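You operate a simulated robot arm through the tools that you are given. There is no shell and no other tool. Be economical: measure what you need, move in short steps, check, and stop when the job is done.

Carry out the task below with a simulated two-armed robot. There is one attempt and no reset: what you move stays moved.

## Task
Take the blue scrub brush and leave it on the drip grate top. Put the purple-handled jug in the soak tub floor. Shut the boxes drawer. Put the black tape roll on the shelf under the square tank. Take the tall blue-capped bottle and put it on the top of the dosing stand. Put the tall green-capped bottle on top of the fuses box. Take the blue-handled jug and leave it on the black mat on the workbench. Take the red tape roll on the top of the wash bench and put it away on the middle shelf of the narrow steel rack. Take the earplug box and leave it on the worktop of the tank rack. Fetch the red-capped bottle and set it in the scrap bin. Put the green-capped bottle on the top of the parts cabinet. Lift the lid of the square tank open. The order is free. Set down upright: purple-handled jug, tall blue-capped bottle, tall green-capped bottle, blue-handled jug, earplug box, green-capped bottle.
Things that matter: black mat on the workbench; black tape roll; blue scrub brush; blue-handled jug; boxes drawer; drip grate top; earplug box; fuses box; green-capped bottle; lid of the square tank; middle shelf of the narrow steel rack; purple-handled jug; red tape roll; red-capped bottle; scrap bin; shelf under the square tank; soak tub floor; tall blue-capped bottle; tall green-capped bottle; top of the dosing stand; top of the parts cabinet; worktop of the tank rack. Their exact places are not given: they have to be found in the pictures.

Only the result counts: the job must be done as asked and must still hold three seconds after the hand-in. Knocking over, shifting, dropping, spilling or breaking anything else fails it. A push-on lid holds only when it is set on centred and level and pressed home; a screw cap is set on level and turned clockwise until tight.

## Robot
Two 7-joint arms with two-finger parallel grippers on one trunk, on a base that drives. Base frame: it is fixed to the floor where the robot stands at the start and does not move with it; the origin is under the middle of the robot, x ahead of it, y to its left, z up. Units: m, degrees, N and s.
The left shoulder is at the start at [0.02, 0.113, 1.347], the right one opposite. Places, roughly: black mat on the workbench [0.4, -1.2, 0.9]; black tape roll (6x6x2 cm) [-4.7, -3.7, 0.9]; blue scrub brush (11x5x8 cm) [0.5, 0, 0.9]; blue-handled jug [0, -3.75, 1]; boxes drawer [-3.2, -3.6, 0.4]; drip grate top (18x47 cm) [-0.26, -4.02, 0.9]; earplug box [-9.25, 0.25, 1]; fuses box [-2.25, 3.5, 0.5]; green-capped bottle (6x6x14 cm) [0.6, -0.7, 0.9]; lid of the square tank [-4.9, -2, 1.5]; middle shelf of the narrow steel rack (26x37 cm) [-4.64, 1.96, 0.76]; purple-handled jug [-2, -1.75, 0.25]; red tape roll (6x6x3 cm) [-8.9, 0.2, 0.9]; red-capped bottle (6x6x14 cm) [0.4, -0.4, 1.2]; scrap bin [-1.75, -3.75, 0.5]; shelf under the square tank [-4.9, -1.8, 0.4]; soak tub floor (32x26 cm) [0.16, -3.92, 0.74]; tall blue-capped bottle (6x5x15 cm) [-4.5, 1.9, 1.2]; tall green-capped bottle (6x5x15 cm) [-4.5, 2, 1.2]; top of the dosing stand (17x47 cm) [-5.88, 1.04, 0.8]; top of the parts cabinet (25x51 cm) [-3.36, -3.74, 0.9]; worktop of the tank rack [-9, 1.6, 0.9]. Payload 1.57 kg a hand.
Tool frame (each hand has its own): the origin (TCP) lies between the finger pads and is the grasp point; the fingertips stand 0.03 m ahead of it; z points along the fingers, y is the line along which they close. Largest opening 0.08 m; finger width 0.017, thickness 0.012; the body of the gripper, 0.04 by 0.082 m, starts 0.08 m behind the TCP.
Orientation is that of the tool frame in the base frame, as [roll, pitch, yaw] about the fixed x, y, z axes, in that order (R = Rz(yaw) Ry(pitch) Rx(roll)). With the fingers straight down and closing along the base's y, the tool's x points along the base's -x, its y along +y and its z along -z.

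## Interface
- The arms move only by the tool nudge_tool. It takes "left_moves", "right_moves" or both (then of equal length, played together; a hand with none holds still); each is a list of rows, each a list of 7 numbers: the finger opening in m, from 0 to 0.08, then the shift along the base's x, y, z in m, then the turn, a rotation vector about the base's x, y, z in degrees. In form: [[gripper, x, y, z, ax, ay, az], ...]. A call has 1 to 20 rows; each row is the pose to reach, as a shift and turn from the pose commanded when the call began. A row lasts 0.2 s, in which the tool goes at most 0.05 m and 8.6 degrees; a call with a longer step from one row to the next is refused whole, and so is a gripper value outside its range. Where a pose cannot be reached the arm comes as near as it can. A force on the tool above 40 N (or 10 N above the force at the start of the call, whichever is more), or a blocked arm, ends the call early, and 0.2 s more pass. The fingers move at their own pace (about 0.045 m/s each) and stop on an object; they squeeze with about 34 N. The grip force told is the motor's: it shows also when the fingers shut on nothing. Time passes only in rows, and 0.2 s behind the last, so rows that repeat a pose let the fingers close. The reply holds the time, the measured pose of the TCP, the force on the tool along the base axes, the opening and the grip force, in the units named above and with some noise, with the torque about the TCP (base axes, N m) and any sound that the robot's microphone picked up.
- Cameras (640 x 400 px; columns grow to the right, rows downward): "scene" is now at [0.0873, -0.0378, 1.4776]; the picture's right is [-0.44, -0.90, 0.00], its down [-0.47, 0.23, -0.85] and it looks along [0.76, -0.38, -0.53] (base axes); focal length 214 px, centre (320, 200). "left" rides on the left gripper at [0.072, 0.007, -0.122] in its tool frame; the picture's right is [-0.09, 1.00, 0.00], its down [-0.84, -0.08, -0.54] and it looks along [-0.54, -0.05, 0.84] (tool axes); focal length 238 px, centre (320, 200). "right" rides on the right gripper at [0.072, -0.007, -0.122] in its tool frame; the picture's right is [0.09, 1.00, 0.00], its down [-0.84, 0.08, -0.54] and it looks along [-0.54, 0.05, 0.84] (tool axes); focal length 238 px, centre (320, 200).
- grab_frame(camera): a new picture of that camera. No time passes.
- slide_trunk(by): slides the trunk up (or, below 0, down) by that many m; the arms and the scene camera ride with it, the base frame stays. It gives what a move gives, with no picture.
- drive_base(legs): drives the robot by 1 to 6 legs, each [ahead, left, turn to the left] in m, m and degrees, along the robot's own axes; the way and the turn of a leg run together, so that a leg with both is an arc; at most 1.5 m and 180 degrees a leg. The arms and the cameras ride along, it lands a little off, and it stops where it bumps. It gives what a move gives.
- head_to(pan, tilt): turns the head with the scene camera to pan (to the left, within 80 degrees either way) and tilt (down, from -29 to 69), counted from straight ahead of the robot. It gives what a move gives.
- probe_pixels(camera, pixels): for up to 12 pixels [column, row] of the newest picture of that camera ("zoom" is the newest enlarged one), the place [x, y, z] in the base frame of the surface seen there, good to about 0.002 m. No time passes.
- close_up(camera, box): a new picture of the part [left, top, right, bottom] of that camera's present view, enlarged. No time passes.
- finish_job(): hands the job in; it is judged then, once.

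Keep the steps short. Do not move on a guess: measure, check each grasp and each placing, and mend mistakes. In all there are 364 turns and 308 pictures (those below and enlarged ones count). Leave the grippers open and the arms clear of the work at the hand-in unless told otherwise, and finish with a single line.

The tools are called after "Request:" as name(argument=value, ...) on one line, values as JSON. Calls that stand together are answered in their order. nudge_tool: Moves the arms, as the interface text tells. Its arguments: {"type":"object","properties":{"left_moves":{"type":"array","items":{"type":"array","items":{"type":"number"}}},"right_moves":{"type":"array","items":{"type":"array","items":{"type":"number"}}}},"required":[]} The other tools are called the same way: slide_trunk (by) slides the trunk up or down; drive_base (legs) drives the base; head_to (pan, tilt) turns the head that bears the scene camera; grab_frame (camera) takes a picture; probe_pixels (camera, pixels) gives the place of the surface under pixels of a picture; close_up (camera, box) takes an enlarged picture of a part of a camera's view; finish_job () hands the job in.

At the start:

```text
time: 0.0
left_position: [0.3962, -0.061, 1.3871]
left_ee_rot: [-180.0, 0.0, -180.0]
left_contact_force: [0.2, 0.1, 0.2]
left_moment: [-0.01, -0.02, 0.01]
left_opening: 0.08
left_gripper_force: 0.0
right_position: [0.2175, -0.3356, 1.3853]
right_ee_rot: [179.9, 0.1, -180.0]
right_contact_force: [-0.2, -0.6, 0.2]
right_moment: [0.01, -0.02, 0.0]
right_opening: 0.0799
right_gripper_force: 0.0
trunk travel left (down, up): [-0.4, 0.17]
robot x, y, heading: [-0.0017, 0.0028, 0.0]
head pan, tilt: [-26.3, 32.0]
```

scene: 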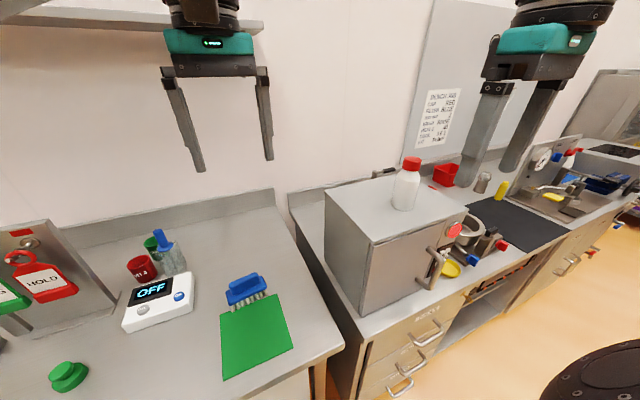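
right: 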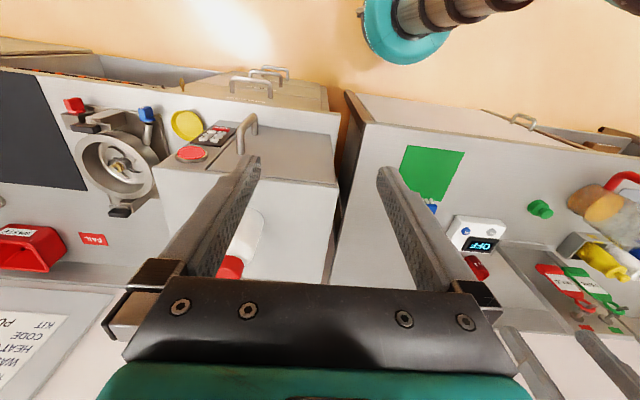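
left: 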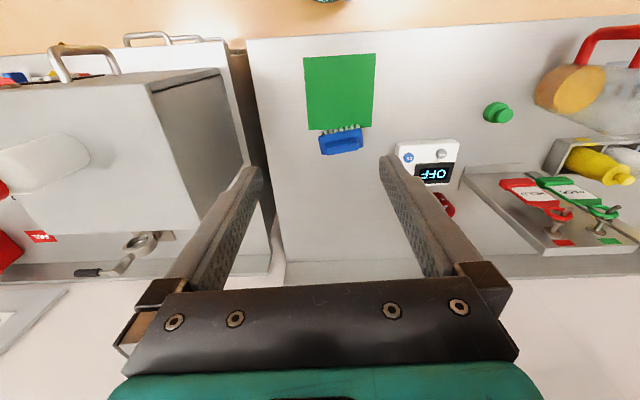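

I see the blue brush near (243,290) and the red-capped bottle near (407,185) on the oven-like box. I'll measure these points first.

Request:
probe_pixels(camera="scene", pixels=[[243, 280], [243, 292], [255, 350], [300, 330], [411, 163], [405, 190], [400, 206], [440, 215], [340, 190], [365, 310], [520, 225], [447, 175]])

Request:
close_up(camera="scene", box=[200, 240, 320, 390])

Request:
close_up(camera="scene", box=[380, 140, 640, 300])

```text
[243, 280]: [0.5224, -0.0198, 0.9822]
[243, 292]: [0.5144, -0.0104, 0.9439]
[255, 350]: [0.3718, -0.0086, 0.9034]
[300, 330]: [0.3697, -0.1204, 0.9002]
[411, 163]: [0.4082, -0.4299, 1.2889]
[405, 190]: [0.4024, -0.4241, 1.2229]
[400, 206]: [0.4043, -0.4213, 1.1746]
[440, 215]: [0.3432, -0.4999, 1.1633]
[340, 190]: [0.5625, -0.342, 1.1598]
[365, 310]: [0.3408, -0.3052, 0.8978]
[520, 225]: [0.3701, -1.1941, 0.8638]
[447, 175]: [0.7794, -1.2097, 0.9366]
```

```text
2.67 times, centred on (260, 315) of scene
```

zoom: 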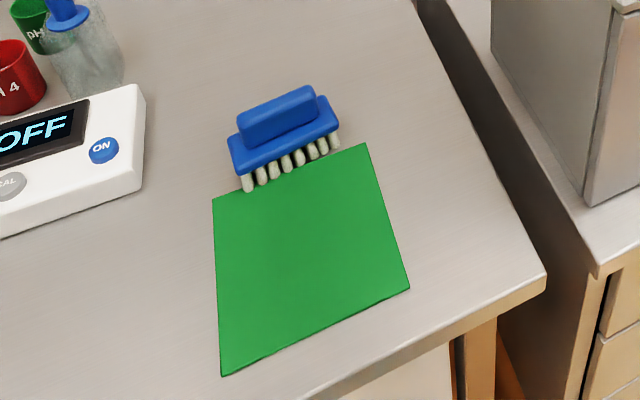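

```text
2.46 times, centred on (510, 220) of scene
```

zoom: 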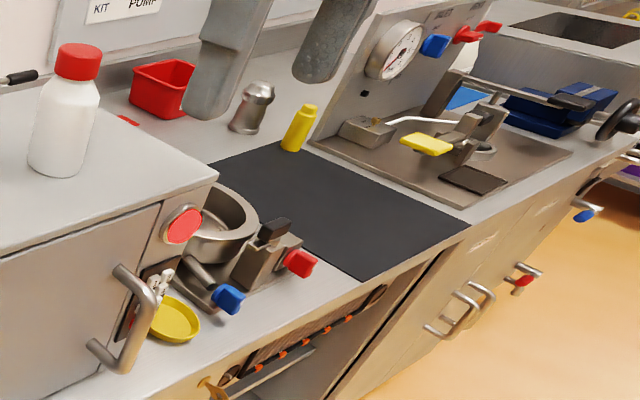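

Now I take a closer look at the brush in the left camera to get its long axis.

Request:
close_up(camera="left", box=[280, 100, 400, 180])

Request:
close_up(camera="right", box=[0, 60, 200, 280])

Request:
head_to(pan=-60, tilt=25)

Request:
grab_frame(camera="scene")

```text
5.00 times, centred on (340, 140) of left
```

zoom: 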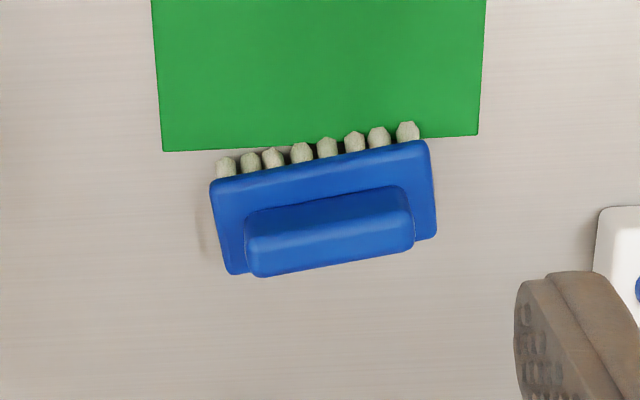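

```text
1.82 times, centred on (100, 170) of right
```

zoom: 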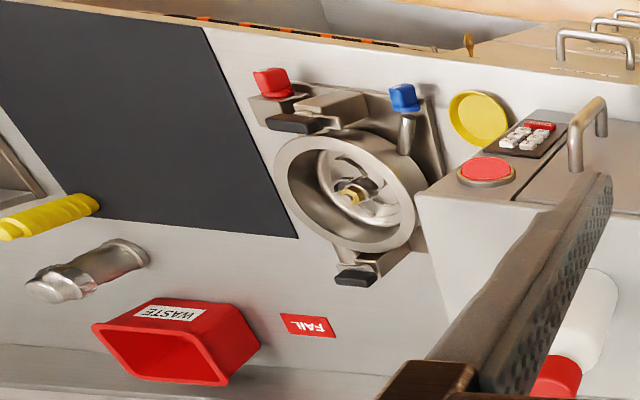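

```text
time: 1.0
left_position: [0.3968, -0.0609, 1.3857]
left_ee_rot: [-180.0, 0.0, -179.9]
left_contact_force: [-0.1, -0.3, -0.1]
left_moment: [0.01, 0.0, 0.01]
left_opening: 0.0803
left_gripper_force: 0.0
right_position: [0.2184, -0.3358, 1.3856]
right_ee_rot: [180.0, 0.0, 180.0]
right_contact_force: [0.3, -0.2, 0.5]
right_moment: [-0.01, -0.01, 0.01]
right_opening: 0.0802
right_gripper_force: 0.0
trunk travel left (down, up): [-0.4, 0.17]
robot x, y, heading: [-0.0007, 0.0014, -0.1]
head pan, tilt: [-60.0, 25.0]
```

```text
300 pictures are left
```

scene: 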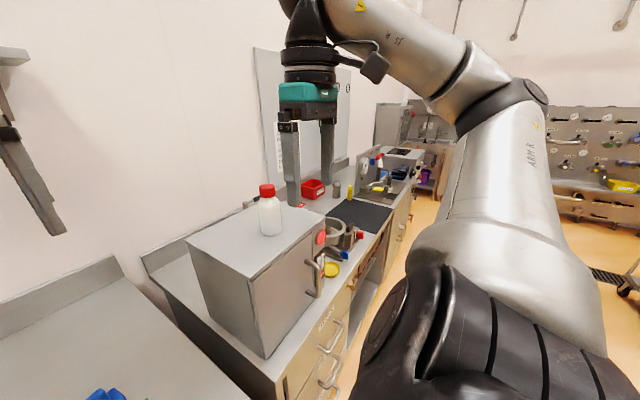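

The brush's long axis lies about 10° off the base y. I turn the left hand by -79° about z while moving it above the brush, staying high.

Request:
nudge_tool(left_moves=[[0.08, 0.012, 0.005, -0.02, 0, 0, -7.9], [0.08, 0.024, 0.01, -0.04, 0, 0, -15.8], [0.08, 0.036, 0.014, -0.06, 0, 0, -23.7], [0.08, 0.048, 0.019, -0.08, 0, 0, -31.6], [0.08, 0.06, 0.024, -0.1, 0, 0, -39.5], [0.08, 0.072, 0.029, -0.12, 0, 0, -47.4], [0.08, 0.084, 0.033, -0.14, 0, 0, -55.3], [0.08, 0.096, 0.038, -0.16, 0, 0, -63.2], [0.08, 0.108, 0.043, -0.18, 0, 0, -71.1], [0.08, 0.12, 0.048, -0.2, 0, 0, -79]])

Request:
grab_frame(camera="left")

```text
time: 3.2
left_position: [0.354, 0.0186, 1.3361]
left_ee_rot: [178.5, 0.8, 106.6]
left_contact_force: [-1.8, -0.7, 0.2]
left_moment: [0.06, -0.12, -0.01]
left_opening: 0.0799
left_gripper_force: 0.0
left hand out of reach, approached as far as the arm can: row 7, 8, 9, 10
right_position: [0.2136, -0.3399, 1.3857]
right_ee_rot: [179.8, 0.2, -180.0]
right_contact_force: [-0.6, -1.3, 0.1]
right_moment: [0.05, -0.06, 0.02]
right_opening: 0.08
right_gripper_force: 0.1
trunk travel left (down, up): [-0.4, 0.17]
robot x, y, heading: [0.001, -0.001, -0.0]
head pan, tilt: [-60.0, 25.0]
```

```text
299 pictures are left
```

left: 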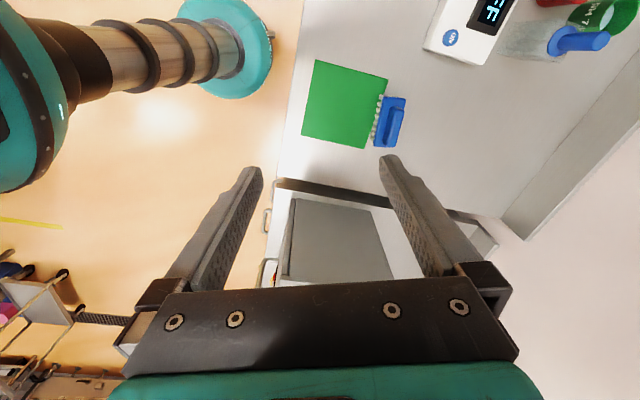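

The arm's reach is short at this trunk height, so I need a lower trunk. I measure the base, bench edge and oven front clearances first.

Request:
probe_pixels(camera="left", pixels=[[240, 50], [270, 40], [230, 97], [300, 100], [278, 178], [388, 120], [400, 100], [388, 146], [275, 215], [340, 240]])

Request:
probe_pixels(camera="scene", pixels=[[315, 275], [270, 350], [240, 380], [335, 340], [325, 235], [345, 262], [290, 205], [385, 215], [358, 237]])

```text
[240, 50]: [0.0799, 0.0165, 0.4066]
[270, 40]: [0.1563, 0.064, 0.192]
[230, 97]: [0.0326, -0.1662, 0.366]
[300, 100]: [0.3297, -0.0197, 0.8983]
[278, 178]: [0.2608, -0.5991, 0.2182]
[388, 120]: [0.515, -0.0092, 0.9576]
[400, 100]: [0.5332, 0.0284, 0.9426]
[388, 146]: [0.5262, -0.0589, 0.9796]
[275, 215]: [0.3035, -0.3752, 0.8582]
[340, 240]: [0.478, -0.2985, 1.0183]
```

```text
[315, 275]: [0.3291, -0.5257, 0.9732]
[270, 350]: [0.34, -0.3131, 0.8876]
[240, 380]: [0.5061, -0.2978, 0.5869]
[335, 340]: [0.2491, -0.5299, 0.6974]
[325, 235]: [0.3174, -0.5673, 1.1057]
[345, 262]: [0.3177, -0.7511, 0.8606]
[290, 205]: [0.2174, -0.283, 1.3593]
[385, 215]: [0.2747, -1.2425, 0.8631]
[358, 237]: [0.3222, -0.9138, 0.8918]
```

Clearances are fine, so I lower the trunk 0.3 m.

Request:
slide_trunk(by=-0.3)

Request:
head_to(pan=-15, tilt=45)

Request:
grab_frame(camera="scene")

Request:
grab_frame(camera="left")

```text
time: 6.2
left_position: [0.3604, 0.0232, 1.0371]
left_ee_rot: [178.7, 0.8, 106.7]
left_contact_force: [0.4, -0.2, 0.3]
left_moment: [0.0, 0.0, 0.05]
left_opening: 0.0801
left_gripper_force: 0.1
right_position: [0.2196, -0.3368, 1.0853]
right_ee_rot: [180.0, 0.0, -179.9]
right_contact_force: [-0.9, -0.3, 0.4]
right_moment: [0.0, 0.02, -0.02]
right_opening: 0.0801
right_gripper_force: 0.2
trunk travel left (down, up): [-0.1, 0.47]
robot x, y, heading: [0.0004, -0.0054, 0.1]
head pan, tilt: [-60.0, 25.0]
```

```text
time: 7.3
left_position: [0.3598, 0.022, 1.0362]
left_ee_rot: [178.6, 1.0, 106.7]
left_contact_force: [-0.1, -0.5, 0.2]
left_moment: [0.0, 0.0, -0.01]
left_opening: 0.08
left_gripper_force: 0.0
right_position: [0.2185, -0.3364, 1.0848]
right_ee_rot: [-180.0, 0.0, 179.9]
right_contact_force: [-0.3, -0.5, 0.1]
right_moment: [0.01, -0.01, -0.01]
right_opening: 0.0801
right_gripper_force: 0.0
trunk travel left (down, up): [-0.1, 0.47]
robot x, y, heading: [-0.0007, -0.0004, 0.0]
head pan, tilt: [-15.0, 45.0]
```

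```text
298 pictures are left
```

scene: 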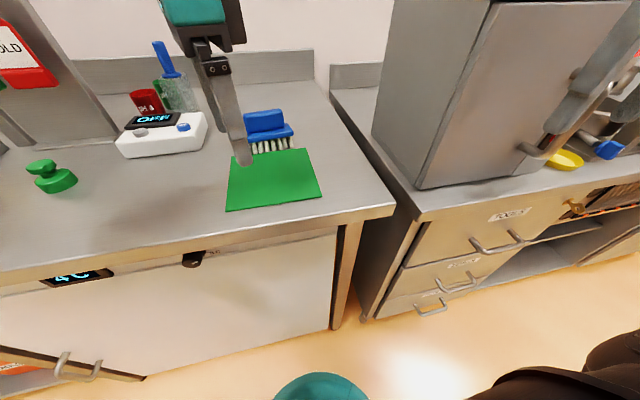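

```text
297 pictures are left
```

left: 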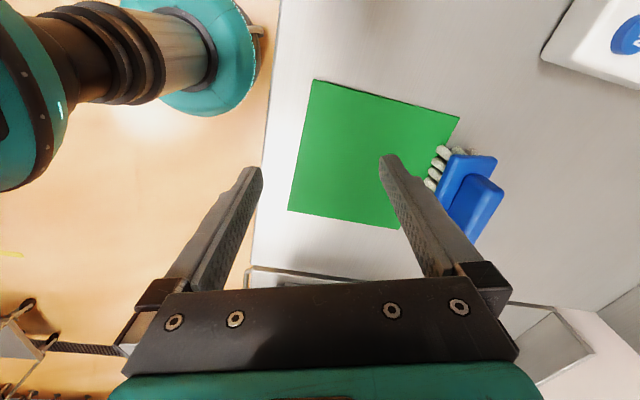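

I probe the brush handle from the left camera for its center.

Request:
probe_pixels(camera="left", pixels=[[489, 185], [462, 220], [475, 202], [480, 165], [445, 190], [290, 150]])

Request:
probe_pixels(camera="scene", pixels=[[247, 115], [265, 113], [283, 112], [265, 120], [265, 135], [330, 280], [300, 380], [340, 385]])

```text
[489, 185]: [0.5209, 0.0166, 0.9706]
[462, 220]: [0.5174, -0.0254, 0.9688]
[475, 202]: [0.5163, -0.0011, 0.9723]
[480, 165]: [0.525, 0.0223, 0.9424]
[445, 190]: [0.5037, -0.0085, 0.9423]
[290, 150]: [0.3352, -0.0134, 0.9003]
```

```text
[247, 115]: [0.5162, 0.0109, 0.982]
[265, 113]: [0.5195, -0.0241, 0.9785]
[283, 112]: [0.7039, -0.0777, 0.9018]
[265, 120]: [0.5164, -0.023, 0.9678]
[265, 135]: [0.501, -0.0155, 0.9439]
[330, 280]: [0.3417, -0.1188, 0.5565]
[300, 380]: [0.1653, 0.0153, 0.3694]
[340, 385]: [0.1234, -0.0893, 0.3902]
```

I retract the right hand 0.1 m so it clears the oven, then drive 0.1 m ahead.

Request:
nudge_tool(right_moves=[[0.08, -0.035, 0, 0.03, 0, 0, 0], [0.08, -0.07, 0, 0.06, 0, 0, 0], [0.08, -0.1, 0, 0.06, 0, 0, 0]])

Request:
drive_base(legs=[[0.1, 0, 0]])

```text
time: 8.1
left_position: [0.3586, 0.0228, 1.0363]
left_ee_rot: [178.6, 0.9, 106.6]
left_contact_force: [0.1, 0.1, 0.2]
left_moment: [0.0, -0.02, -0.02]
left_opening: 0.08
left_gripper_force: 0.2
right_position: [0.1175, -0.3353, 1.1454]
right_ee_rot: [180.0, 0.1, 179.9]
right_contact_force: [0.2, 0.2, 1.3]
right_moment: [-0.03, 0.03, 0.0]
right_opening: 0.0801
right_gripper_force: 0.1
trunk travel left (down, up): [-0.1, 0.47]
robot x, y, heading: [0.0011, -0.0012, -0.1]
head pan, tilt: [-15.0, 45.0]
```

```text
time: 9.3
left_position: [0.4591, 0.0219, 1.0361]
left_ee_rot: [178.7, 0.9, 106.7]
left_contact_force: [0.5, 0.3, 0.3]
left_moment: [0.02, 0.04, -0.02]
left_opening: 0.08
left_gripper_force: 0.1
right_position: [0.2169, -0.3356, 1.145]
right_ee_rot: [-179.9, 0.0, 179.9]
right_contact_force: [-0.4, 0.4, -0.3]
right_moment: [0.01, 0.01, -0.01]
right_opening: 0.08
right_gripper_force: 0.1
trunk travel left (down, up): [-0.1, 0.47]
robot x, y, heading: [0.0972, -0.0049, 0.1]
head pan, tilt: [-15.0, 45.0]
```

Now the left hand goes over the handle at (0.528, -0.018), and I look.

Request:
nudge_tool(left_moves=[[0.08, 0.035, -0.02, 0, 0, 0, -3], [0.08, 0.069, -0.04, 0, 0, 0, -5.7], [0.08, 0.069, -0.04, 0, 0, 0, -5.7]])

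Request:
grab_frame(camera="left")

```text
time: 10.1
left_position: [0.4488, -0.0269, 1.0198]
left_ee_rot: [178.7, 0.8, 101.0]
left_contact_force: [-0.6, 0.2, 0.1]
left_moment: [0.0, -0.01, -0.02]
left_opening: 0.08
left_gripper_force: 0.0
left hand out of reach, approached as far as the arm can: row 1, 2, 3
right_position: [0.2182, -0.3349, 1.1451]
right_ee_rot: [-179.9, 0.0, -180.0]
right_contact_force: [-0.2, -0.9, 0.6]
right_moment: [-0.01, 0.0, 0.01]
right_opening: 0.0799
right_gripper_force: 0.0
trunk travel left (down, up): [-0.1, 0.47]
robot x, y, heading: [0.1002, 0.0014, -0.2]
head pan, tilt: [-15.0, 45.0]
```

```text
296 pictures are left
```

left: 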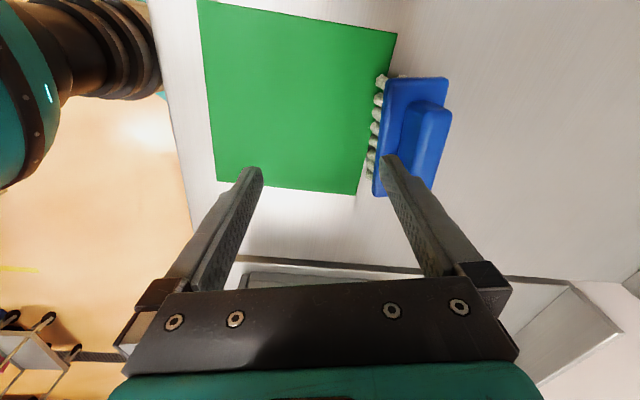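

The target is out of reach. I raise the hand slightly, lower the trunk fully, and move the base right so the brush is straight ahead of the left shoulder.

Request:
nudge_tool(left_moves=[[0.08, -0.03, 0.02, 0.04, 0, 0, 0], [0.08, -0.06, 0.04, 0.08, 0, 0, 0], [0.08, -0.09, 0.06, 0.11, 0, 0, 0]])

Request:
slide_trunk(by=-0.08)

Request:
drive_base(legs=[[0, -0.1, 0], [0.03, 0, 0]])

```text
refused: row 1 steps farther than a row can; nothing moved
```

```text
time: 11.2
left_position: [0.4477, -0.0254, 0.9391]
left_ee_rot: [178.5, 0.9, 101.1]
left_contact_force: [-0.1, 0.1, -0.2]
left_moment: [0.0, 0.02, 0.01]
left_opening: 0.0799
left_gripper_force: 0.0
right_position: [0.2164, -0.3346, 1.0648]
right_ee_rot: [180.0, 0.0, 180.0]
right_contact_force: [0.5, 0.3, 0.4]
right_moment: [0.03, 0.02, -0.03]
right_opening: 0.0803
right_gripper_force: 0.1
trunk travel left (down, up): [-0.02, 0.55]
robot x, y, heading: [0.0976, -0.001, -0.2]
head pan, tilt: [-15.0, 45.0]
```

```text
time: 12.8
left_position: [0.4792, -0.1264, 0.9389]
left_ee_rot: [178.6, 0.9, 101.0]
left_contact_force: [1.1, 0.2, 0.8]
left_moment: [0.01, 0.0, 0.0]
left_opening: 0.0799
left_gripper_force: 0.1
right_position: [0.2467, -0.4361, 1.0649]
right_ee_rot: [180.0, 0.1, 179.9]
right_contact_force: [0.0, 1.1, -0.7]
right_moment: [0.02, 0.03, -0.01]
right_opening: 0.0799
right_gripper_force: 0.1
trunk travel left (down, up): [-0.02, 0.55]
robot x, y, heading: [0.1303, -0.1006, -0.1]
head pan, tilt: [-15.0, 45.0]
```

That chain was careless (the raise was refused). I check whether the brush was touched.

Request:
grab_frame(camera="scene")

Request:
grab_frame(camera="left")

```text
295 pictures are left
```

scene: 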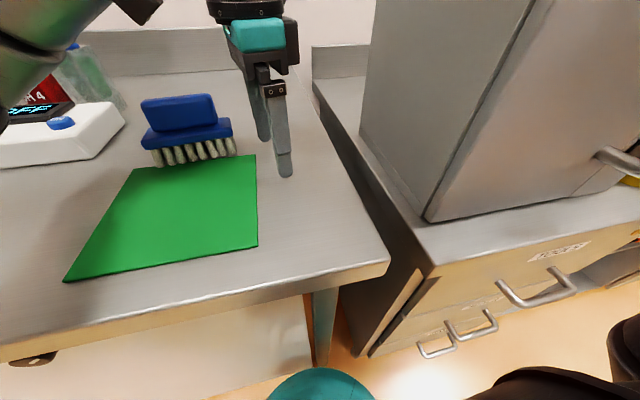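

```text
294 pictures are left
```

left: 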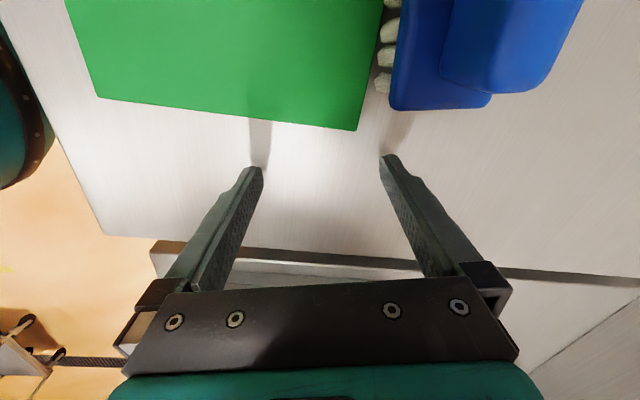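

The brush is untouched. I raise the hand 0.1 m and probe the handle.

Request:
nudge_tool(left_moves=[[0.08, 0, 0, 0.045, 0, 0, 0], [0.08, 0, 0, 0.09, 0, 0, 0]])

Request:
probe_pixels(camera="scene", pixels=[[143, 103], [212, 97], [178, 97], [178, 115], [145, 130], [230, 125]])

```text
time: 13.4
left_position: [0.4533, -0.1291, 1.0161]
left_ee_rot: [178.7, 1.0, 101.2]
left_contact_force: [0.2, 0.4, 0.6]
left_moment: [-0.01, -0.02, 0.01]
left_opening: 0.0798
left_gripper_force: 0.0
left hand out of reach, approached as far as the arm can: row 1, 2
right_position: [0.2483, -0.4355, 1.0645]
right_ee_rot: [-180.0, 0.0, 179.9]
right_contact_force: [0.8, -0.2, 0.0]
right_moment: [0.04, 0.01, 0.04]
right_opening: 0.08
right_gripper_force: 0.1
trunk travel left (down, up): [-0.02, 0.55]
robot x, y, heading: [0.1286, -0.0966, -0.3]
head pan, tilt: [-15.0, 45.0]
```

```text
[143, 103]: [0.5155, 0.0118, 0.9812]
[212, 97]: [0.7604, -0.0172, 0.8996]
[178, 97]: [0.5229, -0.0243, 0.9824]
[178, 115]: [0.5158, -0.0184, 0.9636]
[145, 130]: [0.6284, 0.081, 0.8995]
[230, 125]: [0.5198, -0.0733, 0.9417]
```

Reach grows when the hand is lower. I'll come at the handle from the side, at grasp height. First I drive 0.035 m nearer.

Request:
drive_base(legs=[[0.035, 0, 0]])

Request:
nudge_tool(left_moves=[[0.08, 0.02, 0.005, -0.015, 0, 0, 0], [0.08, 0.04, 0.01, -0.034, 0, 0, 0]])

```text
time: 14.5
left_position: [0.4684, -0.1264, 1.0152]
left_ee_rot: [178.5, 1.2, 101.3]
left_contact_force: [0.1, 0.0, 0.3]
left_moment: [-0.01, -0.06, 0.01]
left_opening: 0.0801
left_gripper_force: 0.0
right_position: [0.2625, -0.4335, 1.0656]
right_ee_rot: [-180.0, 0.1, 180.0]
right_contact_force: [0.1, -0.2, 0.8]
right_moment: [0.01, -0.02, 0.01]
right_opening: 0.0803
right_gripper_force: 0.0
trunk travel left (down, up): [-0.02, 0.55]
robot x, y, heading: [0.1471, -0.0969, -0.1]
head pan, tilt: [-15.0, 45.0]
stopped in leg 1: the robot was blocked; the commanded pose is now the measured one
```

```text
time: 15.1
left_position: [0.4861, -0.1208, 0.974]
left_ee_rot: [178.5, 1.1, 101.4]
left_contact_force: [-0.8, -0.6, 0.2]
left_moment: [0.03, 0.02, 0.02]
left_opening: 0.0798
left_gripper_force: 0.0
left hand out of reach, approached as far as the arm can: row 1, 2
right_position: [0.263, -0.4327, 1.0659]
right_ee_rot: [-179.8, 0.1, -179.9]
right_contact_force: [0.9, -0.1, -0.1]
right_moment: [0.01, 0.03, -0.02]
right_opening: 0.0799
right_gripper_force: 0.1
trunk travel left (down, up): [-0.02, 0.55]
robot x, y, heading: [0.1471, -0.0996, -0.2]
head pan, tilt: [-15.0, 45.0]
```

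The base is blocked at 0.147 and I'm about 2 cm short. I test whether the yaw limits the reach by turning the hand back to yaw 180 and extending, kept above the brush height.

Request:
nudge_tool(left_moves=[[0.08, -0.02, 0.0, 0.03, 0, 0, 8], [0.08, -0.04, 0.0, 0.06, 0, 0, 16], [0.08, -0.06, 0.0, 0.08, 0, 0, 24], [0.08, -0.06, 0.02, 0.08, 0, 0, 32], [0.08, -0.06, 0.04, 0.08, 0, 0, 40], [0.08, -0.06, 0.06, 0.08, 0, 0, 48], [0.08, -0.06, 0.08, 0.08, 0, 0, 56], [0.08, -0.06, 0.1, 0.08, 0, 0, 64], [0.08, -0.06, 0.1, 0.08, 0, 0, 72], [0.08, -0.06, 0.1, 0.08, 0, 0, 79], [0.08, -0.03, 0.1, 0.08, 0, 0, 79], [0.08, 0.0, 0.1, 0.08, 0, 0, 79], [0.08, 0.03, 0.1, 0.08, 0, 0, 79]])

```text
time: 17.9
left_position: [0.5166, -0.0193, 1.0543]
left_ee_rot: [178.5, 1.0, -179.8]
left_contact_force: [-1.1, -0.1, 1.0]
left_moment: [0.02, 0.03, 0.01]
left_opening: 0.0802
left_gripper_force: 0.1
right_position: [0.2629, -0.4332, 1.0653]
right_ee_rot: [-180.0, 0.1, 180.0]
right_contact_force: [-0.1, -1.0, -0.3]
right_moment: [0.01, 0.01, -0.02]
right_opening: 0.0801
right_gripper_force: 0.0
trunk travel left (down, up): [-0.02, 0.55]
robot x, y, heading: [0.1469, -0.0962, 0.0]
head pan, tilt: [-15.0, 45.0]
```

At yaw 180 the reach is good. I try the opposite turn (+101°, yaw about -79) which also suits the brush, staying above it.

Request:
nudge_tool(left_moves=[[0.08, 0, 0, 0, 0, 0, 8.4], [0.08, 0, 0, 0, 0, 0, 16.8], [0.08, 0, 0, 0, 0, 0, 25.2], [0.08, 0, 0, 0, 0, 0, 33.6], [0.08, 0, 0, 0, 0, 0, 42], [0.08, 0, 0, 0, 0, 0, 50.4], [0.08, 0, 0, 0, 0, 0, 58.8], [0.08, 0, 0, 0, 0, 0, 67.2], [0.08, 0, 0, 0, 0, 0, 75.6], [0.08, 0, 0, 0, 0, 0, 84], [0.08, 0, 0, 0, 0, 0, 92.4], [0.08, 0, 0, 0, 0, 0, 100.6]])

Request:
grab_frame(camera="left")

```text
time: 20.5
left_position: [0.5174, -0.0191, 1.0535]
left_ee_rot: [178.5, 1.0, -78.9]
left_contact_force: [0.2, -0.8, -0.7]
left_moment: [-0.03, -0.05, 0.02]
left_opening: 0.08
left_gripper_force: 0.1
right_position: [0.2641, -0.4332, 1.0649]
right_ee_rot: [-180.0, 0.1, -180.0]
right_contact_force: [-0.5, 0.2, -1.2]
right_moment: [0.04, -0.02, 0.0]
right_opening: 0.0799
right_gripper_force: 0.0
trunk travel left (down, up): [-0.02, 0.55]
robot x, y, heading: [0.1469, -0.0965, -0.3]
head pan, tilt: [-15.0, 45.0]
```

```text
293 pictures are left
```

left: 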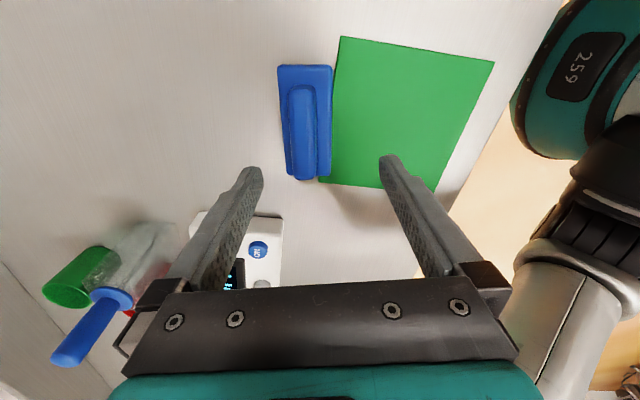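

It works. I probe the handle now seen at (307,85–180).

Request:
probe_pixels(camera="left", pixels=[[302, 90], [304, 130], [308, 170], [293, 130], [320, 130], [312, 130], [300, 68], [306, 178]])

```text
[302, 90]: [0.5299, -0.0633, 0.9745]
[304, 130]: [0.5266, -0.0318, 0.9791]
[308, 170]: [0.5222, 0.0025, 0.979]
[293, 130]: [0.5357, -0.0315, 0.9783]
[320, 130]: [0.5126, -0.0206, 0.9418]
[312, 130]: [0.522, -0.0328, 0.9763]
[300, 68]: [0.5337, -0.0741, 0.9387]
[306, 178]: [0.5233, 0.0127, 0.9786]
```

Handle center about (0.527,-0.025), top 0.98. I descend and grip.

Request:
nudge_tool(left_moves=[[0.08, 0.01, -0.006, -0.03, 0, 0, 0], [0.08, 0.01, -0.006, -0.06, 0, 0, 0], [0.08, 0.01, -0.006, -0.075, 0, 0, 0], [0.0, 0.01, -0.006, -0.075, 0, 0, 0], [0.0, 0.01, -0.006, -0.075, 0, 0, 0], [0.0, 0.01, -0.006, -0.075, 0, 0, 0], [0.0, 0.01, -0.006, -0.075, 0, 0, 0]])

```text
time: 22.1
left_position: [0.5274, -0.0241, 0.9796]
left_ee_rot: [178.5, 1.1, -79.3]
left_contact_force: [-0.6, 0.0, 0.6]
left_moment: [0.02, 0.14, -0.03]
left_opening: 0.0217
left_gripper_force: 17.6
right_position: [0.2634, -0.4328, 1.0658]
right_ee_rot: [-179.8, 0.1, 180.0]
right_contact_force: [0.3, 0.3, 0.2]
right_moment: [-0.01, -0.01, -0.02]
right_opening: 0.08
right_gripper_force: 0.1
trunk travel left (down, up): [-0.02, 0.55]
robot x, y, heading: [0.1444, -0.0983, 0.1]
head pan, tilt: [-15.0, 45.0]
```

The grip holds at 0.022 m. I lift and pull back, then check.

Request:
nudge_tool(left_moves=[[0.0, 0, 0, 0.04, 0, 0, 0], [0.0, -0.01, 0, 0.08, 0, 0, 0], [0.0, -0.05, 0, 0.1, 0, 0, 0], [0.0, -0.09, 0, 0.1, 0, 0, 0], [0.0, -0.12, 0, 0.1, 0, 0, 0]])

Request:
slide_trunk(by=0.28)

Request:
grab_frame(camera="left")

Request:
grab_frame(camera="right")

```text
time: 23.3
left_position: [0.4062, -0.0251, 1.0797]
left_ee_rot: [178.4, 1.1, -79.1]
left_contact_force: [-0.8, 0.1, 0.1]
left_moment: [0.0, 0.02, -0.01]
left_opening: 0.0002
left_gripper_force: 20.7
right_position: [0.2625, -0.4335, 1.0654]
right_ee_rot: [-179.9, 0.0, 180.0]
right_contact_force: [0.5, 0.2, -0.2]
right_moment: [-0.02, -0.04, -0.03]
right_opening: 0.0801
right_gripper_force: 0.0
trunk travel left (down, up): [-0.02, 0.55]
robot x, y, heading: [0.1453, -0.0956, 0.0]
head pan, tilt: [-15.0, 45.0]
```

```text
time: 26.1
left_position: [0.4064, -0.0255, 1.3593]
left_ee_rot: [178.6, 1.2, -79.1]
left_contact_force: [-0.4, 0.3, -0.2]
left_moment: [0.02, -0.02, 0.0]
left_opening: 0.0
left_gripper_force: 21.1
right_position: [0.2646, -0.4331, 1.3451]
right_ee_rot: [179.9, 0.1, 180.0]
right_contact_force: [0.0, -0.2, 0.6]
right_moment: [-0.03, 0.01, -0.01]
right_opening: 0.08
right_gripper_force: 0.0
trunk travel left (down, up): [-0.3, 0.27]
robot x, y, heading: [0.1447, -0.0968, -0.0]
head pan, tilt: [-15.0, 45.0]
```

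```text
292 pictures are left
```

left: 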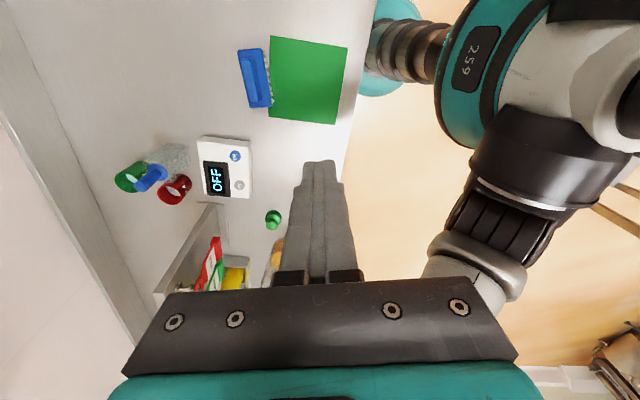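

```text
291 pictures are left
```

right: 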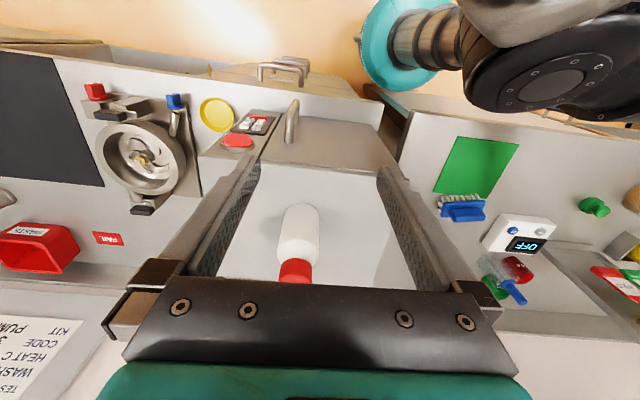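

The brush slipped out (opening 0); it still stands by the green mat. I'll regrip it lower on its plate later. With the trunk up, I measure the red-capped bottle in the right camera at (297,240).

Request:
probe_pixels(camera="right", pixels=[[300, 210], [283, 235], [316, 235], [296, 265], [296, 278], [350, 200], [300, 225]])

Request:
head_to(pan=-45, tilt=35)

Request:
grab_frame(camera="scene")

```text
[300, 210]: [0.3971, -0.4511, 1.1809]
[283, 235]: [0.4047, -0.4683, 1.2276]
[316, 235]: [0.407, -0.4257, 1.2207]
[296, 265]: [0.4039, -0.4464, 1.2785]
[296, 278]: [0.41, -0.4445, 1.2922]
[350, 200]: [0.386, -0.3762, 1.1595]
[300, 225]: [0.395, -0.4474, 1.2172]
```

```text
time: 27.1
left_position: [0.4061, -0.0254, 1.36]
left_ee_rot: [178.5, 1.0, -79.1]
left_contact_force: [-0.1, -0.4, -0.6]
left_moment: [0.02, 0.0, 0.0]
left_opening: 0.0001
left_gripper_force: 20.9
right_position: [0.263, -0.4331, 1.3447]
right_ee_rot: [-179.9, 0.1, -180.0]
right_contact_force: [0.4, 0.1, -0.1]
right_moment: [-0.03, 0.04, -0.02]
right_opening: 0.0796
right_gripper_force: 0.1
trunk travel left (down, up): [-0.3, 0.27]
robot x, y, heading: [0.1459, -0.0988, -0.1]
head pan, tilt: [-45.0, 35.0]
```

```text
290 pictures are left
```

scene: 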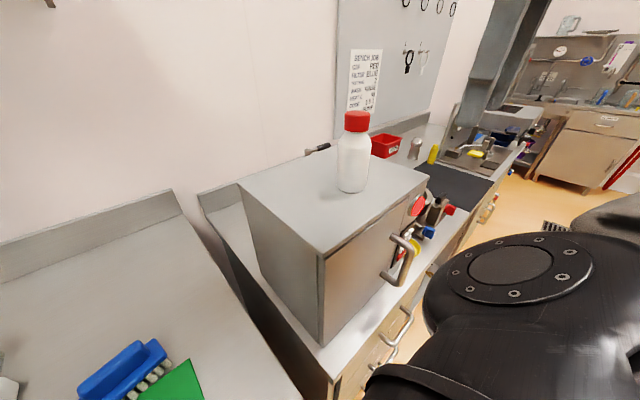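

Bottle center about (0.424,-0.447), top 1.295. I move the right hand over it, a bit higher.

Request:
nudge_tool(right_moves=[[0.08, 0.03, -0.004, 0.02, 0, 0, 0], [0.08, 0.075, -0.007, 0.02, 0, 0, 0], [0.08, 0.12, -0.01, 0.02, 0, 0, 0], [0.08, 0.161, -0.014, 0.02, 0, 0, 0], [0.08, 0.161, -0.014, 0.02, 0, 0, 0]])

Request:
grab_frame(camera="right")

```text
time: 28.3
left_position: [0.4061, -0.0256, 1.3594]
left_ee_rot: [178.5, 1.1, -79.3]
left_contact_force: [0.1, -0.1, -0.5]
left_moment: [0.04, -0.03, -0.01]
left_opening: 0.0002
left_gripper_force: 21.2
right_position: [0.4243, -0.4468, 1.3653]
right_ee_rot: [-179.9, 0.2, 180.0]
right_contact_force: [0.1, -0.1, -0.7]
right_moment: [0.03, -0.01, -0.01]
right_opening: 0.08
right_gripper_force: 0.0
trunk travel left (down, up): [-0.3, 0.27]
robot x, y, heading: [0.142, -0.094, -0.2]
head pan, tilt: [-45.0, 35.0]
```

```text
289 pictures are left
```

right: 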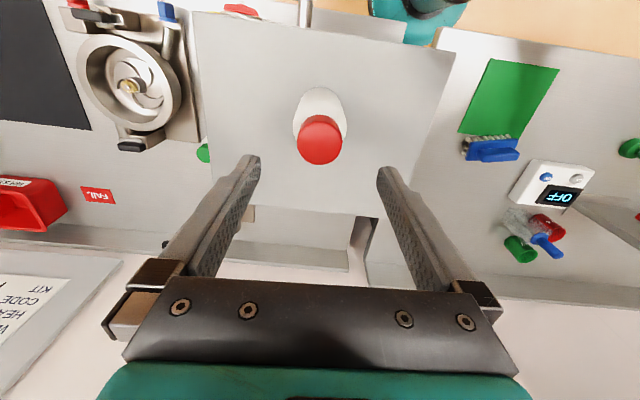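

Centered; I also notice a green cap at (203,152) beside the oven. I descend and grip.

Request:
nudge_tool(right_moves=[[0.08, 0, 0, -0.045, 0, 0, 0], [0.08, 0, 0, -0.09, 0, 0, 0], [0.08, 0, 0, -0.13, 0, 0, 0], [0.0, 0, 0, -0.13, 0, 0, 0], [0.0, 0, 0, -0.13, 0, 0, 0], [0.0, 0, 0, -0.13, 0, 0, 0], [0.0, 0, 0, -0.13, 0, 0, 0], [0.0, 0, 0, -0.13, 0, 0, 0]])

Request:
probe_pixels(camera="right", pixels=[[203, 152], [207, 150], [207, 158], [180, 160]])

```text
time: 30.1
left_position: [0.4063, -0.025, 1.3598]
left_ee_rot: [178.5, 0.9, -79.0]
left_contact_force: [-0.3, 0.6, 0.2]
left_moment: [-0.02, -0.03, 0.0]
left_opening: 0.0
left_gripper_force: 21.1
right_position: [0.4249, -0.4473, 1.2352]
right_ee_rot: [180.0, 0.1, 179.9]
right_contact_force: [0.0, 0.4, -0.3]
right_moment: [0.04, -0.03, 0.01]
right_opening: 0.0542
right_gripper_force: 33.9
trunk travel left (down, up): [-0.3, 0.27]
robot x, y, heading: [0.1423, -0.0994, -0.1]
head pan, tilt: [-45.0, 35.0]
```

```text
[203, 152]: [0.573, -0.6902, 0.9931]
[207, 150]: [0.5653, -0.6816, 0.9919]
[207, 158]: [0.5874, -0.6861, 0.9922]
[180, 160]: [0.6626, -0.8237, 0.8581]
```

Firm grip (0.054 m, 34 N). I lift and pull the bottle back over the aisle.

Request:
nudge_tool(right_moves=[[0.0, 0, 0, 0.04, 0, 0, 0], [0.0, 0, 0, 0.08, 0, 0, 0], [0.0, -0.03, 0, 0.1, 0, 0, 0], [0.0, -0.075, 0.01, 0.1, 0, 0, 0], [0.0, -0.12, 0.02, 0.1, 0, 0, 0], [0.0, -0.165, 0.03, 0.1, 0, 0, 0], [0.0, -0.2, 0.04, 0.1, 0, 0, 0]])

Request:
slide_trunk(by=-0.25)

Request:
grab_frame(camera="left")

```text
time: 31.7
left_position: [0.4042, -0.0244, 1.3594]
left_ee_rot: [178.5, 1.0, -79.1]
left_contact_force: [0.3, 0.4, -0.2]
left_moment: [-0.01, -0.01, 0.01]
left_opening: 0.0
left_gripper_force: 20.7
right_position: [0.2217, -0.406, 1.335]
right_ee_rot: [180.0, 0.1, 179.9]
right_contact_force: [0.1, 1.3, -0.6]
right_moment: [0.0, 0.01, -0.01]
right_opening: 0.0541
right_gripper_force: 34.5
trunk travel left (down, up): [-0.3, 0.27]
robot x, y, heading: [0.1445, -0.0993, 0.1]
head pan, tilt: [-45.0, 35.0]
```

```text
time: 34.2
left_position: [0.4067, -0.0256, 1.1099]
left_ee_rot: [178.4, 1.0, -79.0]
left_contact_force: [0.7, -0.8, -0.1]
left_moment: [-0.02, 0.02, 0.04]
left_opening: 0.0001
left_gripper_force: 21.5
right_position: [0.2234, -0.4061, 1.0847]
right_ee_rot: [-179.9, 0.1, -180.0]
right_contact_force: [-0.6, 0.2, -1.1]
right_moment: [0.01, 0.01, 0.02]
right_opening: 0.0538
right_gripper_force: 34.0
trunk travel left (down, up): [-0.05, 0.52]
robot x, y, heading: [0.142, -0.0952, -0.2]
head pan, tilt: [-45.0, 35.0]
```

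```text
288 pictures are left
```

left: 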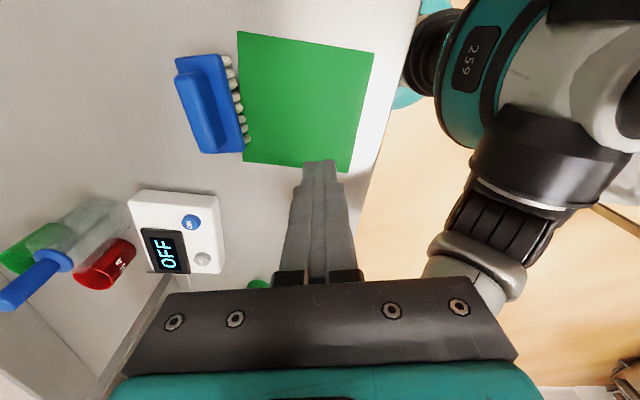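

I probe the brush's present pose.

Request:
probe_pixels(camera="left", pixels=[[187, 80], [198, 110], [213, 145], [226, 100], [239, 145], [222, 62], [205, 110], [180, 62]])

```text
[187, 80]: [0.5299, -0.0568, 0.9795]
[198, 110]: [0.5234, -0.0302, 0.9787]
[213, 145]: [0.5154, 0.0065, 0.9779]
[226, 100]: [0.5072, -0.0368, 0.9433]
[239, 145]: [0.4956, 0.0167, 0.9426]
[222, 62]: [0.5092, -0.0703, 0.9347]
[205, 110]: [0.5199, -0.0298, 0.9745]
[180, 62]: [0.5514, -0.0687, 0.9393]
```

I open, move over the brush and descend to grip the plate sides (TCP z 0.948).

Request:
nudge_tool(left_moves=[[0.08, 0, 0, 0, 0, 0, 0], [0.08, 0, 0, 0, 0, 0, 0], [0.08, 0.03, 0, 0, 0, 0, 0], [0.08, 0.075, -0.002, -0.01, 0, 0, 0], [0.08, 0.12, -0.002, -0.03, 0, 0, 0], [0.08, 0.12, -0.002, -0.07, 0, 0, -1], [0.08, 0.12, -0.002, -0.11, 0, 0, -1], [0.08, 0.12, -0.002, -0.145, 0, 0, -1], [0.08, 0.12, -0.002, -0.161, 0, 0, -1]])

Request:
grab_frame(camera="left")

```text
time: 36.2
left_position: [0.5267, -0.0268, 0.9485]
left_ee_rot: [178.5, 1.0, -80.2]
left_contact_force: [-0.8, 1.2, 0.2]
left_moment: [0.01, 0.03, 0.0]
left_opening: 0.08
left_gripper_force: 0.1
right_position: [0.2243, -0.4072, 1.0852]
right_ee_rot: [-179.9, 0.0, -180.0]
right_contact_force: [0.6, -0.4, -0.6]
right_moment: [0.0, -0.01, -0.01]
right_opening: 0.0537
right_gripper_force: 34.0
trunk travel left (down, up): [-0.05, 0.52]
robot x, y, heading: [0.1458, -0.0969, 0.1]
head pan, tilt: [-45.0, 35.0]
```

```text
287 pictures are left
```

left: 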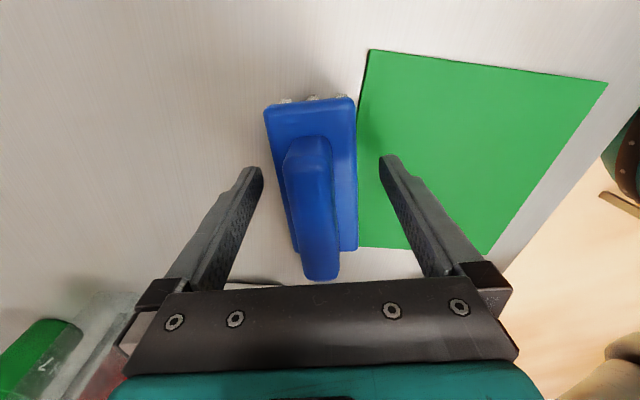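

Well centered. I close and wait.

Request:
nudge_tool(left_moves=[[0.0, 0, 0, 0, 0, 0, 0], [0.0, 0, 0, 0, 0, 0, 0], [0.0, 0, 0, 0, 0, 0, 0], [0.0, 0, 0, 0, 0, 0, 0], [0.0, 0, 0, 0.03, 0, 0, 0], [0.0, 0, 0, 0.06, 0, 0, 0]])

Request:
grab_frame(camera="left")

```text
time: 37.6
left_position: [0.5267, -0.0275, 1.0086]
left_ee_rot: [178.4, 1.1, -80.2]
left_contact_force: [0.8, -0.2, -0.6]
left_moment: [-0.02, -0.01, 0.01]
left_opening: 0.0494
left_gripper_force: 33.7
right_position: [0.2232, -0.4074, 1.0859]
right_ee_rot: [180.0, 0.1, 180.0]
right_contact_force: [-0.1, 0.0, -0.5]
right_moment: [-0.01, 0.01, -0.01]
right_opening: 0.0533
right_gripper_force: 34.5
trunk travel left (down, up): [-0.05, 0.52]
robot x, y, heading: [0.1489, -0.0997, -0.0]
head pan, tilt: [-45.0, 35.0]
```

```text
286 pictures are left
```

left: 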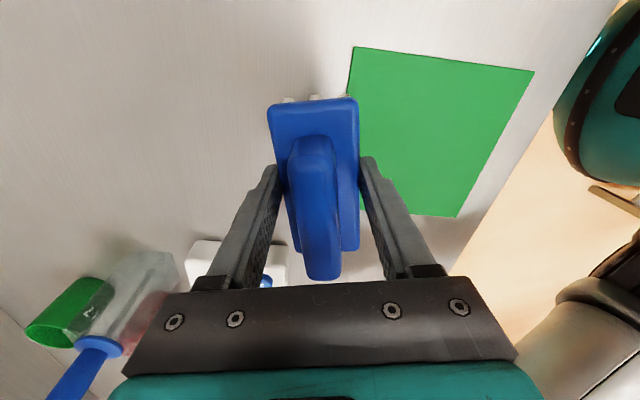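

Held at 0.049 m. I pull the left hand in and up, then back off 0.35 m.

Request:
nudge_tool(left_moves=[[0.0, -0.01, 0, 0.045, 0, 0, 0], [0.0, -0.04, 0.01, 0.08, 0, 0, 0], [0.0, -0.08, 0.02, 0.1, 0, 0, 0], [0.0, -0.12, 0.03, 0.11, 0, 0, 0], [0.0, -0.15, 0.04, 0.11, 0, 0, 0]])

Request:
drive_base(legs=[[-0.5, 0, 0]])

Request:
head_to(pan=-75, tilt=20)

Request:
grab_frame(camera="scene")

```text
time: 38.8
left_position: [0.375, 0.0141, 1.1191]
left_ee_rot: [178.4, 1.1, -80.2]
left_contact_force: [0.6, 0.1, -0.3]
left_moment: [-0.05, 0.01, -0.02]
left_opening: 0.0493
left_gripper_force: 33.7
right_position: [0.2229, -0.4067, 1.0863]
right_ee_rot: [-179.9, 0.1, 180.0]
right_contact_force: [0.5, -0.3, -0.3]
right_moment: [0.0, 0.01, -0.02]
right_opening: 0.0532
right_gripper_force: 33.9
trunk travel left (down, up): [-0.05, 0.52]
robot x, y, heading: [0.1454, -0.0949, -0.1]
head pan, tilt: [-45.0, 35.0]
```

```text
time: 41.8
left_position: [-0.1217, 0.0133, 1.1194]
left_ee_rot: [178.6, 1.0, -80.0]
left_contact_force: [0.3, 0.9, -1.9]
left_moment: [-0.04, 0.01, 0.01]
left_opening: 0.0492
left_gripper_force: 34.3
right_position: [-0.2726, -0.4066, 1.0852]
right_ee_rot: [180.0, 0.1, -179.9]
right_contact_force: [0.5, 0.2, -0.8]
right_moment: [0.04, 0.01, 0.0]
right_opening: 0.0534
right_gripper_force: 33.4
trunk travel left (down, up): [-0.05, 0.52]
robot x, y, heading: [-0.3523, -0.0948, 0.1]
head pan, tilt: [-45.0, 35.0]
```

```text
time: 42.7
left_position: [-0.1217, 0.0135, 1.1176]
left_ee_rot: [178.4, 1.0, -80.1]
left_contact_force: [0.7, -0.9, -1.9]
left_moment: [0.02, 0.01, 0.01]
left_opening: 0.0492
left_gripper_force: 34.6
right_position: [-0.2721, -0.408, 1.0852]
right_ee_rot: [180.0, 0.1, -179.9]
right_contact_force: [0.0, 1.2, -0.6]
right_moment: [0.0, 0.0, 0.0]
right_opening: 0.0532
right_gripper_force: 34.0
trunk travel left (down, up): [-0.05, 0.52]
robot x, y, heading: [-0.3533, -0.0992, -0.1]
head pan, tilt: [-75.0, 20.0]
```

```text
285 pictures are left
```

scene: 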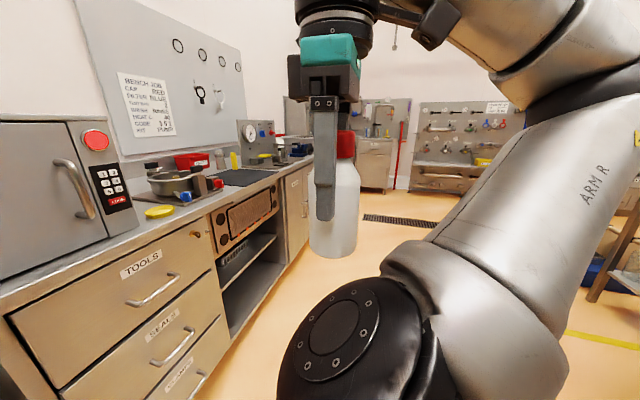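

Clear aisle. I turn right 90° to face -y and look ahead.

Request:
drive_base(legs=[[0, 0, -90]])

Request:
head_to(pan=0, tilt=15)

Request:
grab_frame(camera="scene")

```text
time: 46.9
left_position: [-0.2404, -0.3293, 1.1192]
left_ee_rot: [178.5, 0.9, -169.9]
left_contact_force: [0.3, 0.1, -0.6]
left_moment: [-0.01, -0.01, -0.03]
left_opening: 0.0493
left_gripper_force: 34.1
right_position: [-0.6603, -0.1792, 1.0853]
right_ee_rot: [-180.0, 0.1, 90.2]
right_contact_force: [0.2, 0.2, -1.3]
right_moment: [-0.01, 0.01, -0.04]
right_opening: 0.0529
right_gripper_force: 34.1
trunk travel left (down, up): [-0.05, 0.52]
robot x, y, heading: [-0.3554, -0.0977, -89.9]
head pan, tilt: [-75.0, 20.0]
```

```text
time: 48.4
left_position: [-0.2401, -0.3292, 1.1189]
left_ee_rot: [178.5, 1.0, -169.9]
left_contact_force: [-0.5, -0.7, -1.8]
left_moment: [0.0, 0.01, -0.01]
left_opening: 0.0492
left_gripper_force: 34.3
right_position: [-0.6617, -0.1791, 1.0846]
right_ee_rot: [-179.9, 0.1, 90.2]
right_contact_force: [0.8, -0.3, -0.9]
right_moment: [0.01, -0.02, 0.0]
right_opening: 0.0529
right_gripper_force: 34.8
trunk travel left (down, up): [-0.05, 0.52]
robot x, y, heading: [-0.3556, -0.0979, -89.7]
head pan, tilt: [0.0, 15.0]
```

```text
284 pictures are left
```

scene: 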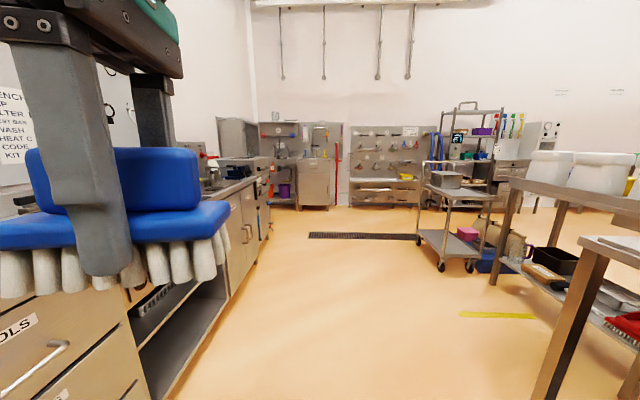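

The path straight ahead along the benches looks clear. I drive 2.4 m and look again.

Request:
drive_base(legs=[[1.5, 0, 0], [0.9, 0, 0]])

Request:
head_to(pan=0, tilt=25)

Request:
grab_frame(camera="scene")

```text
time: 60.2
left_position: [-0.2324, -2.7323, 1.1187]
left_ee_rot: [178.5, 0.8, -169.9]
left_contact_force: [-0.5, -0.5, -1.9]
left_moment: [-0.02, 0.05, 0.01]
left_opening: 0.0491
left_gripper_force: 34.1
right_position: [-0.653, -2.5812, 1.0838]
right_ee_rot: [-180.0, 0.2, 90.2]
right_contact_force: [-0.3, -0.1, -0.5]
right_moment: [-0.02, 0.02, 0.02]
right_opening: 0.0526
right_gripper_force: 34.8
trunk travel left (down, up): [-0.05, 0.52]
robot x, y, heading: [-0.3448, -2.499, -89.9]
head pan, tilt: [0.0, 15.0]
```

```text
time: 60.9
left_position: [-0.2332, -2.7318, 1.1188]
left_ee_rot: [178.5, 1.1, -169.9]
left_contact_force: [0.1, -0.5, -1.3]
left_moment: [-0.01, 0.01, 0.01]
left_opening: 0.0494
left_gripper_force: 33.9
right_position: [-0.6533, -2.5803, 1.0853]
right_ee_rot: [-179.8, 0.1, 90.3]
right_contact_force: [-0.3, -0.8, -1.5]
right_moment: [0.04, -0.02, -0.04]
right_opening: 0.0527
right_gripper_force: 34.2
trunk travel left (down, up): [-0.05, 0.52]
robot x, y, heading: [-0.3409, -2.5016, -89.4]
head pan, tilt: [0.0, 25.0]
```

```text
283 pictures are left
```

scene: 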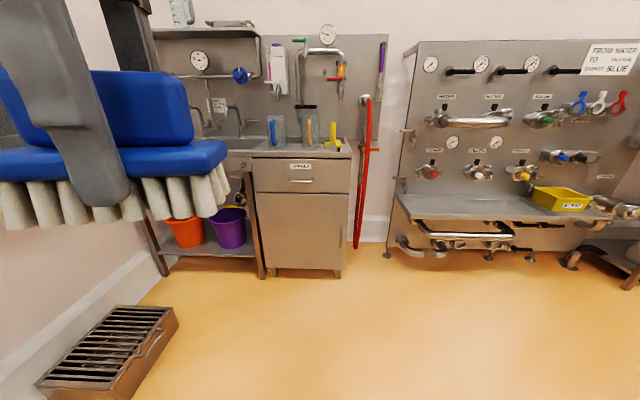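

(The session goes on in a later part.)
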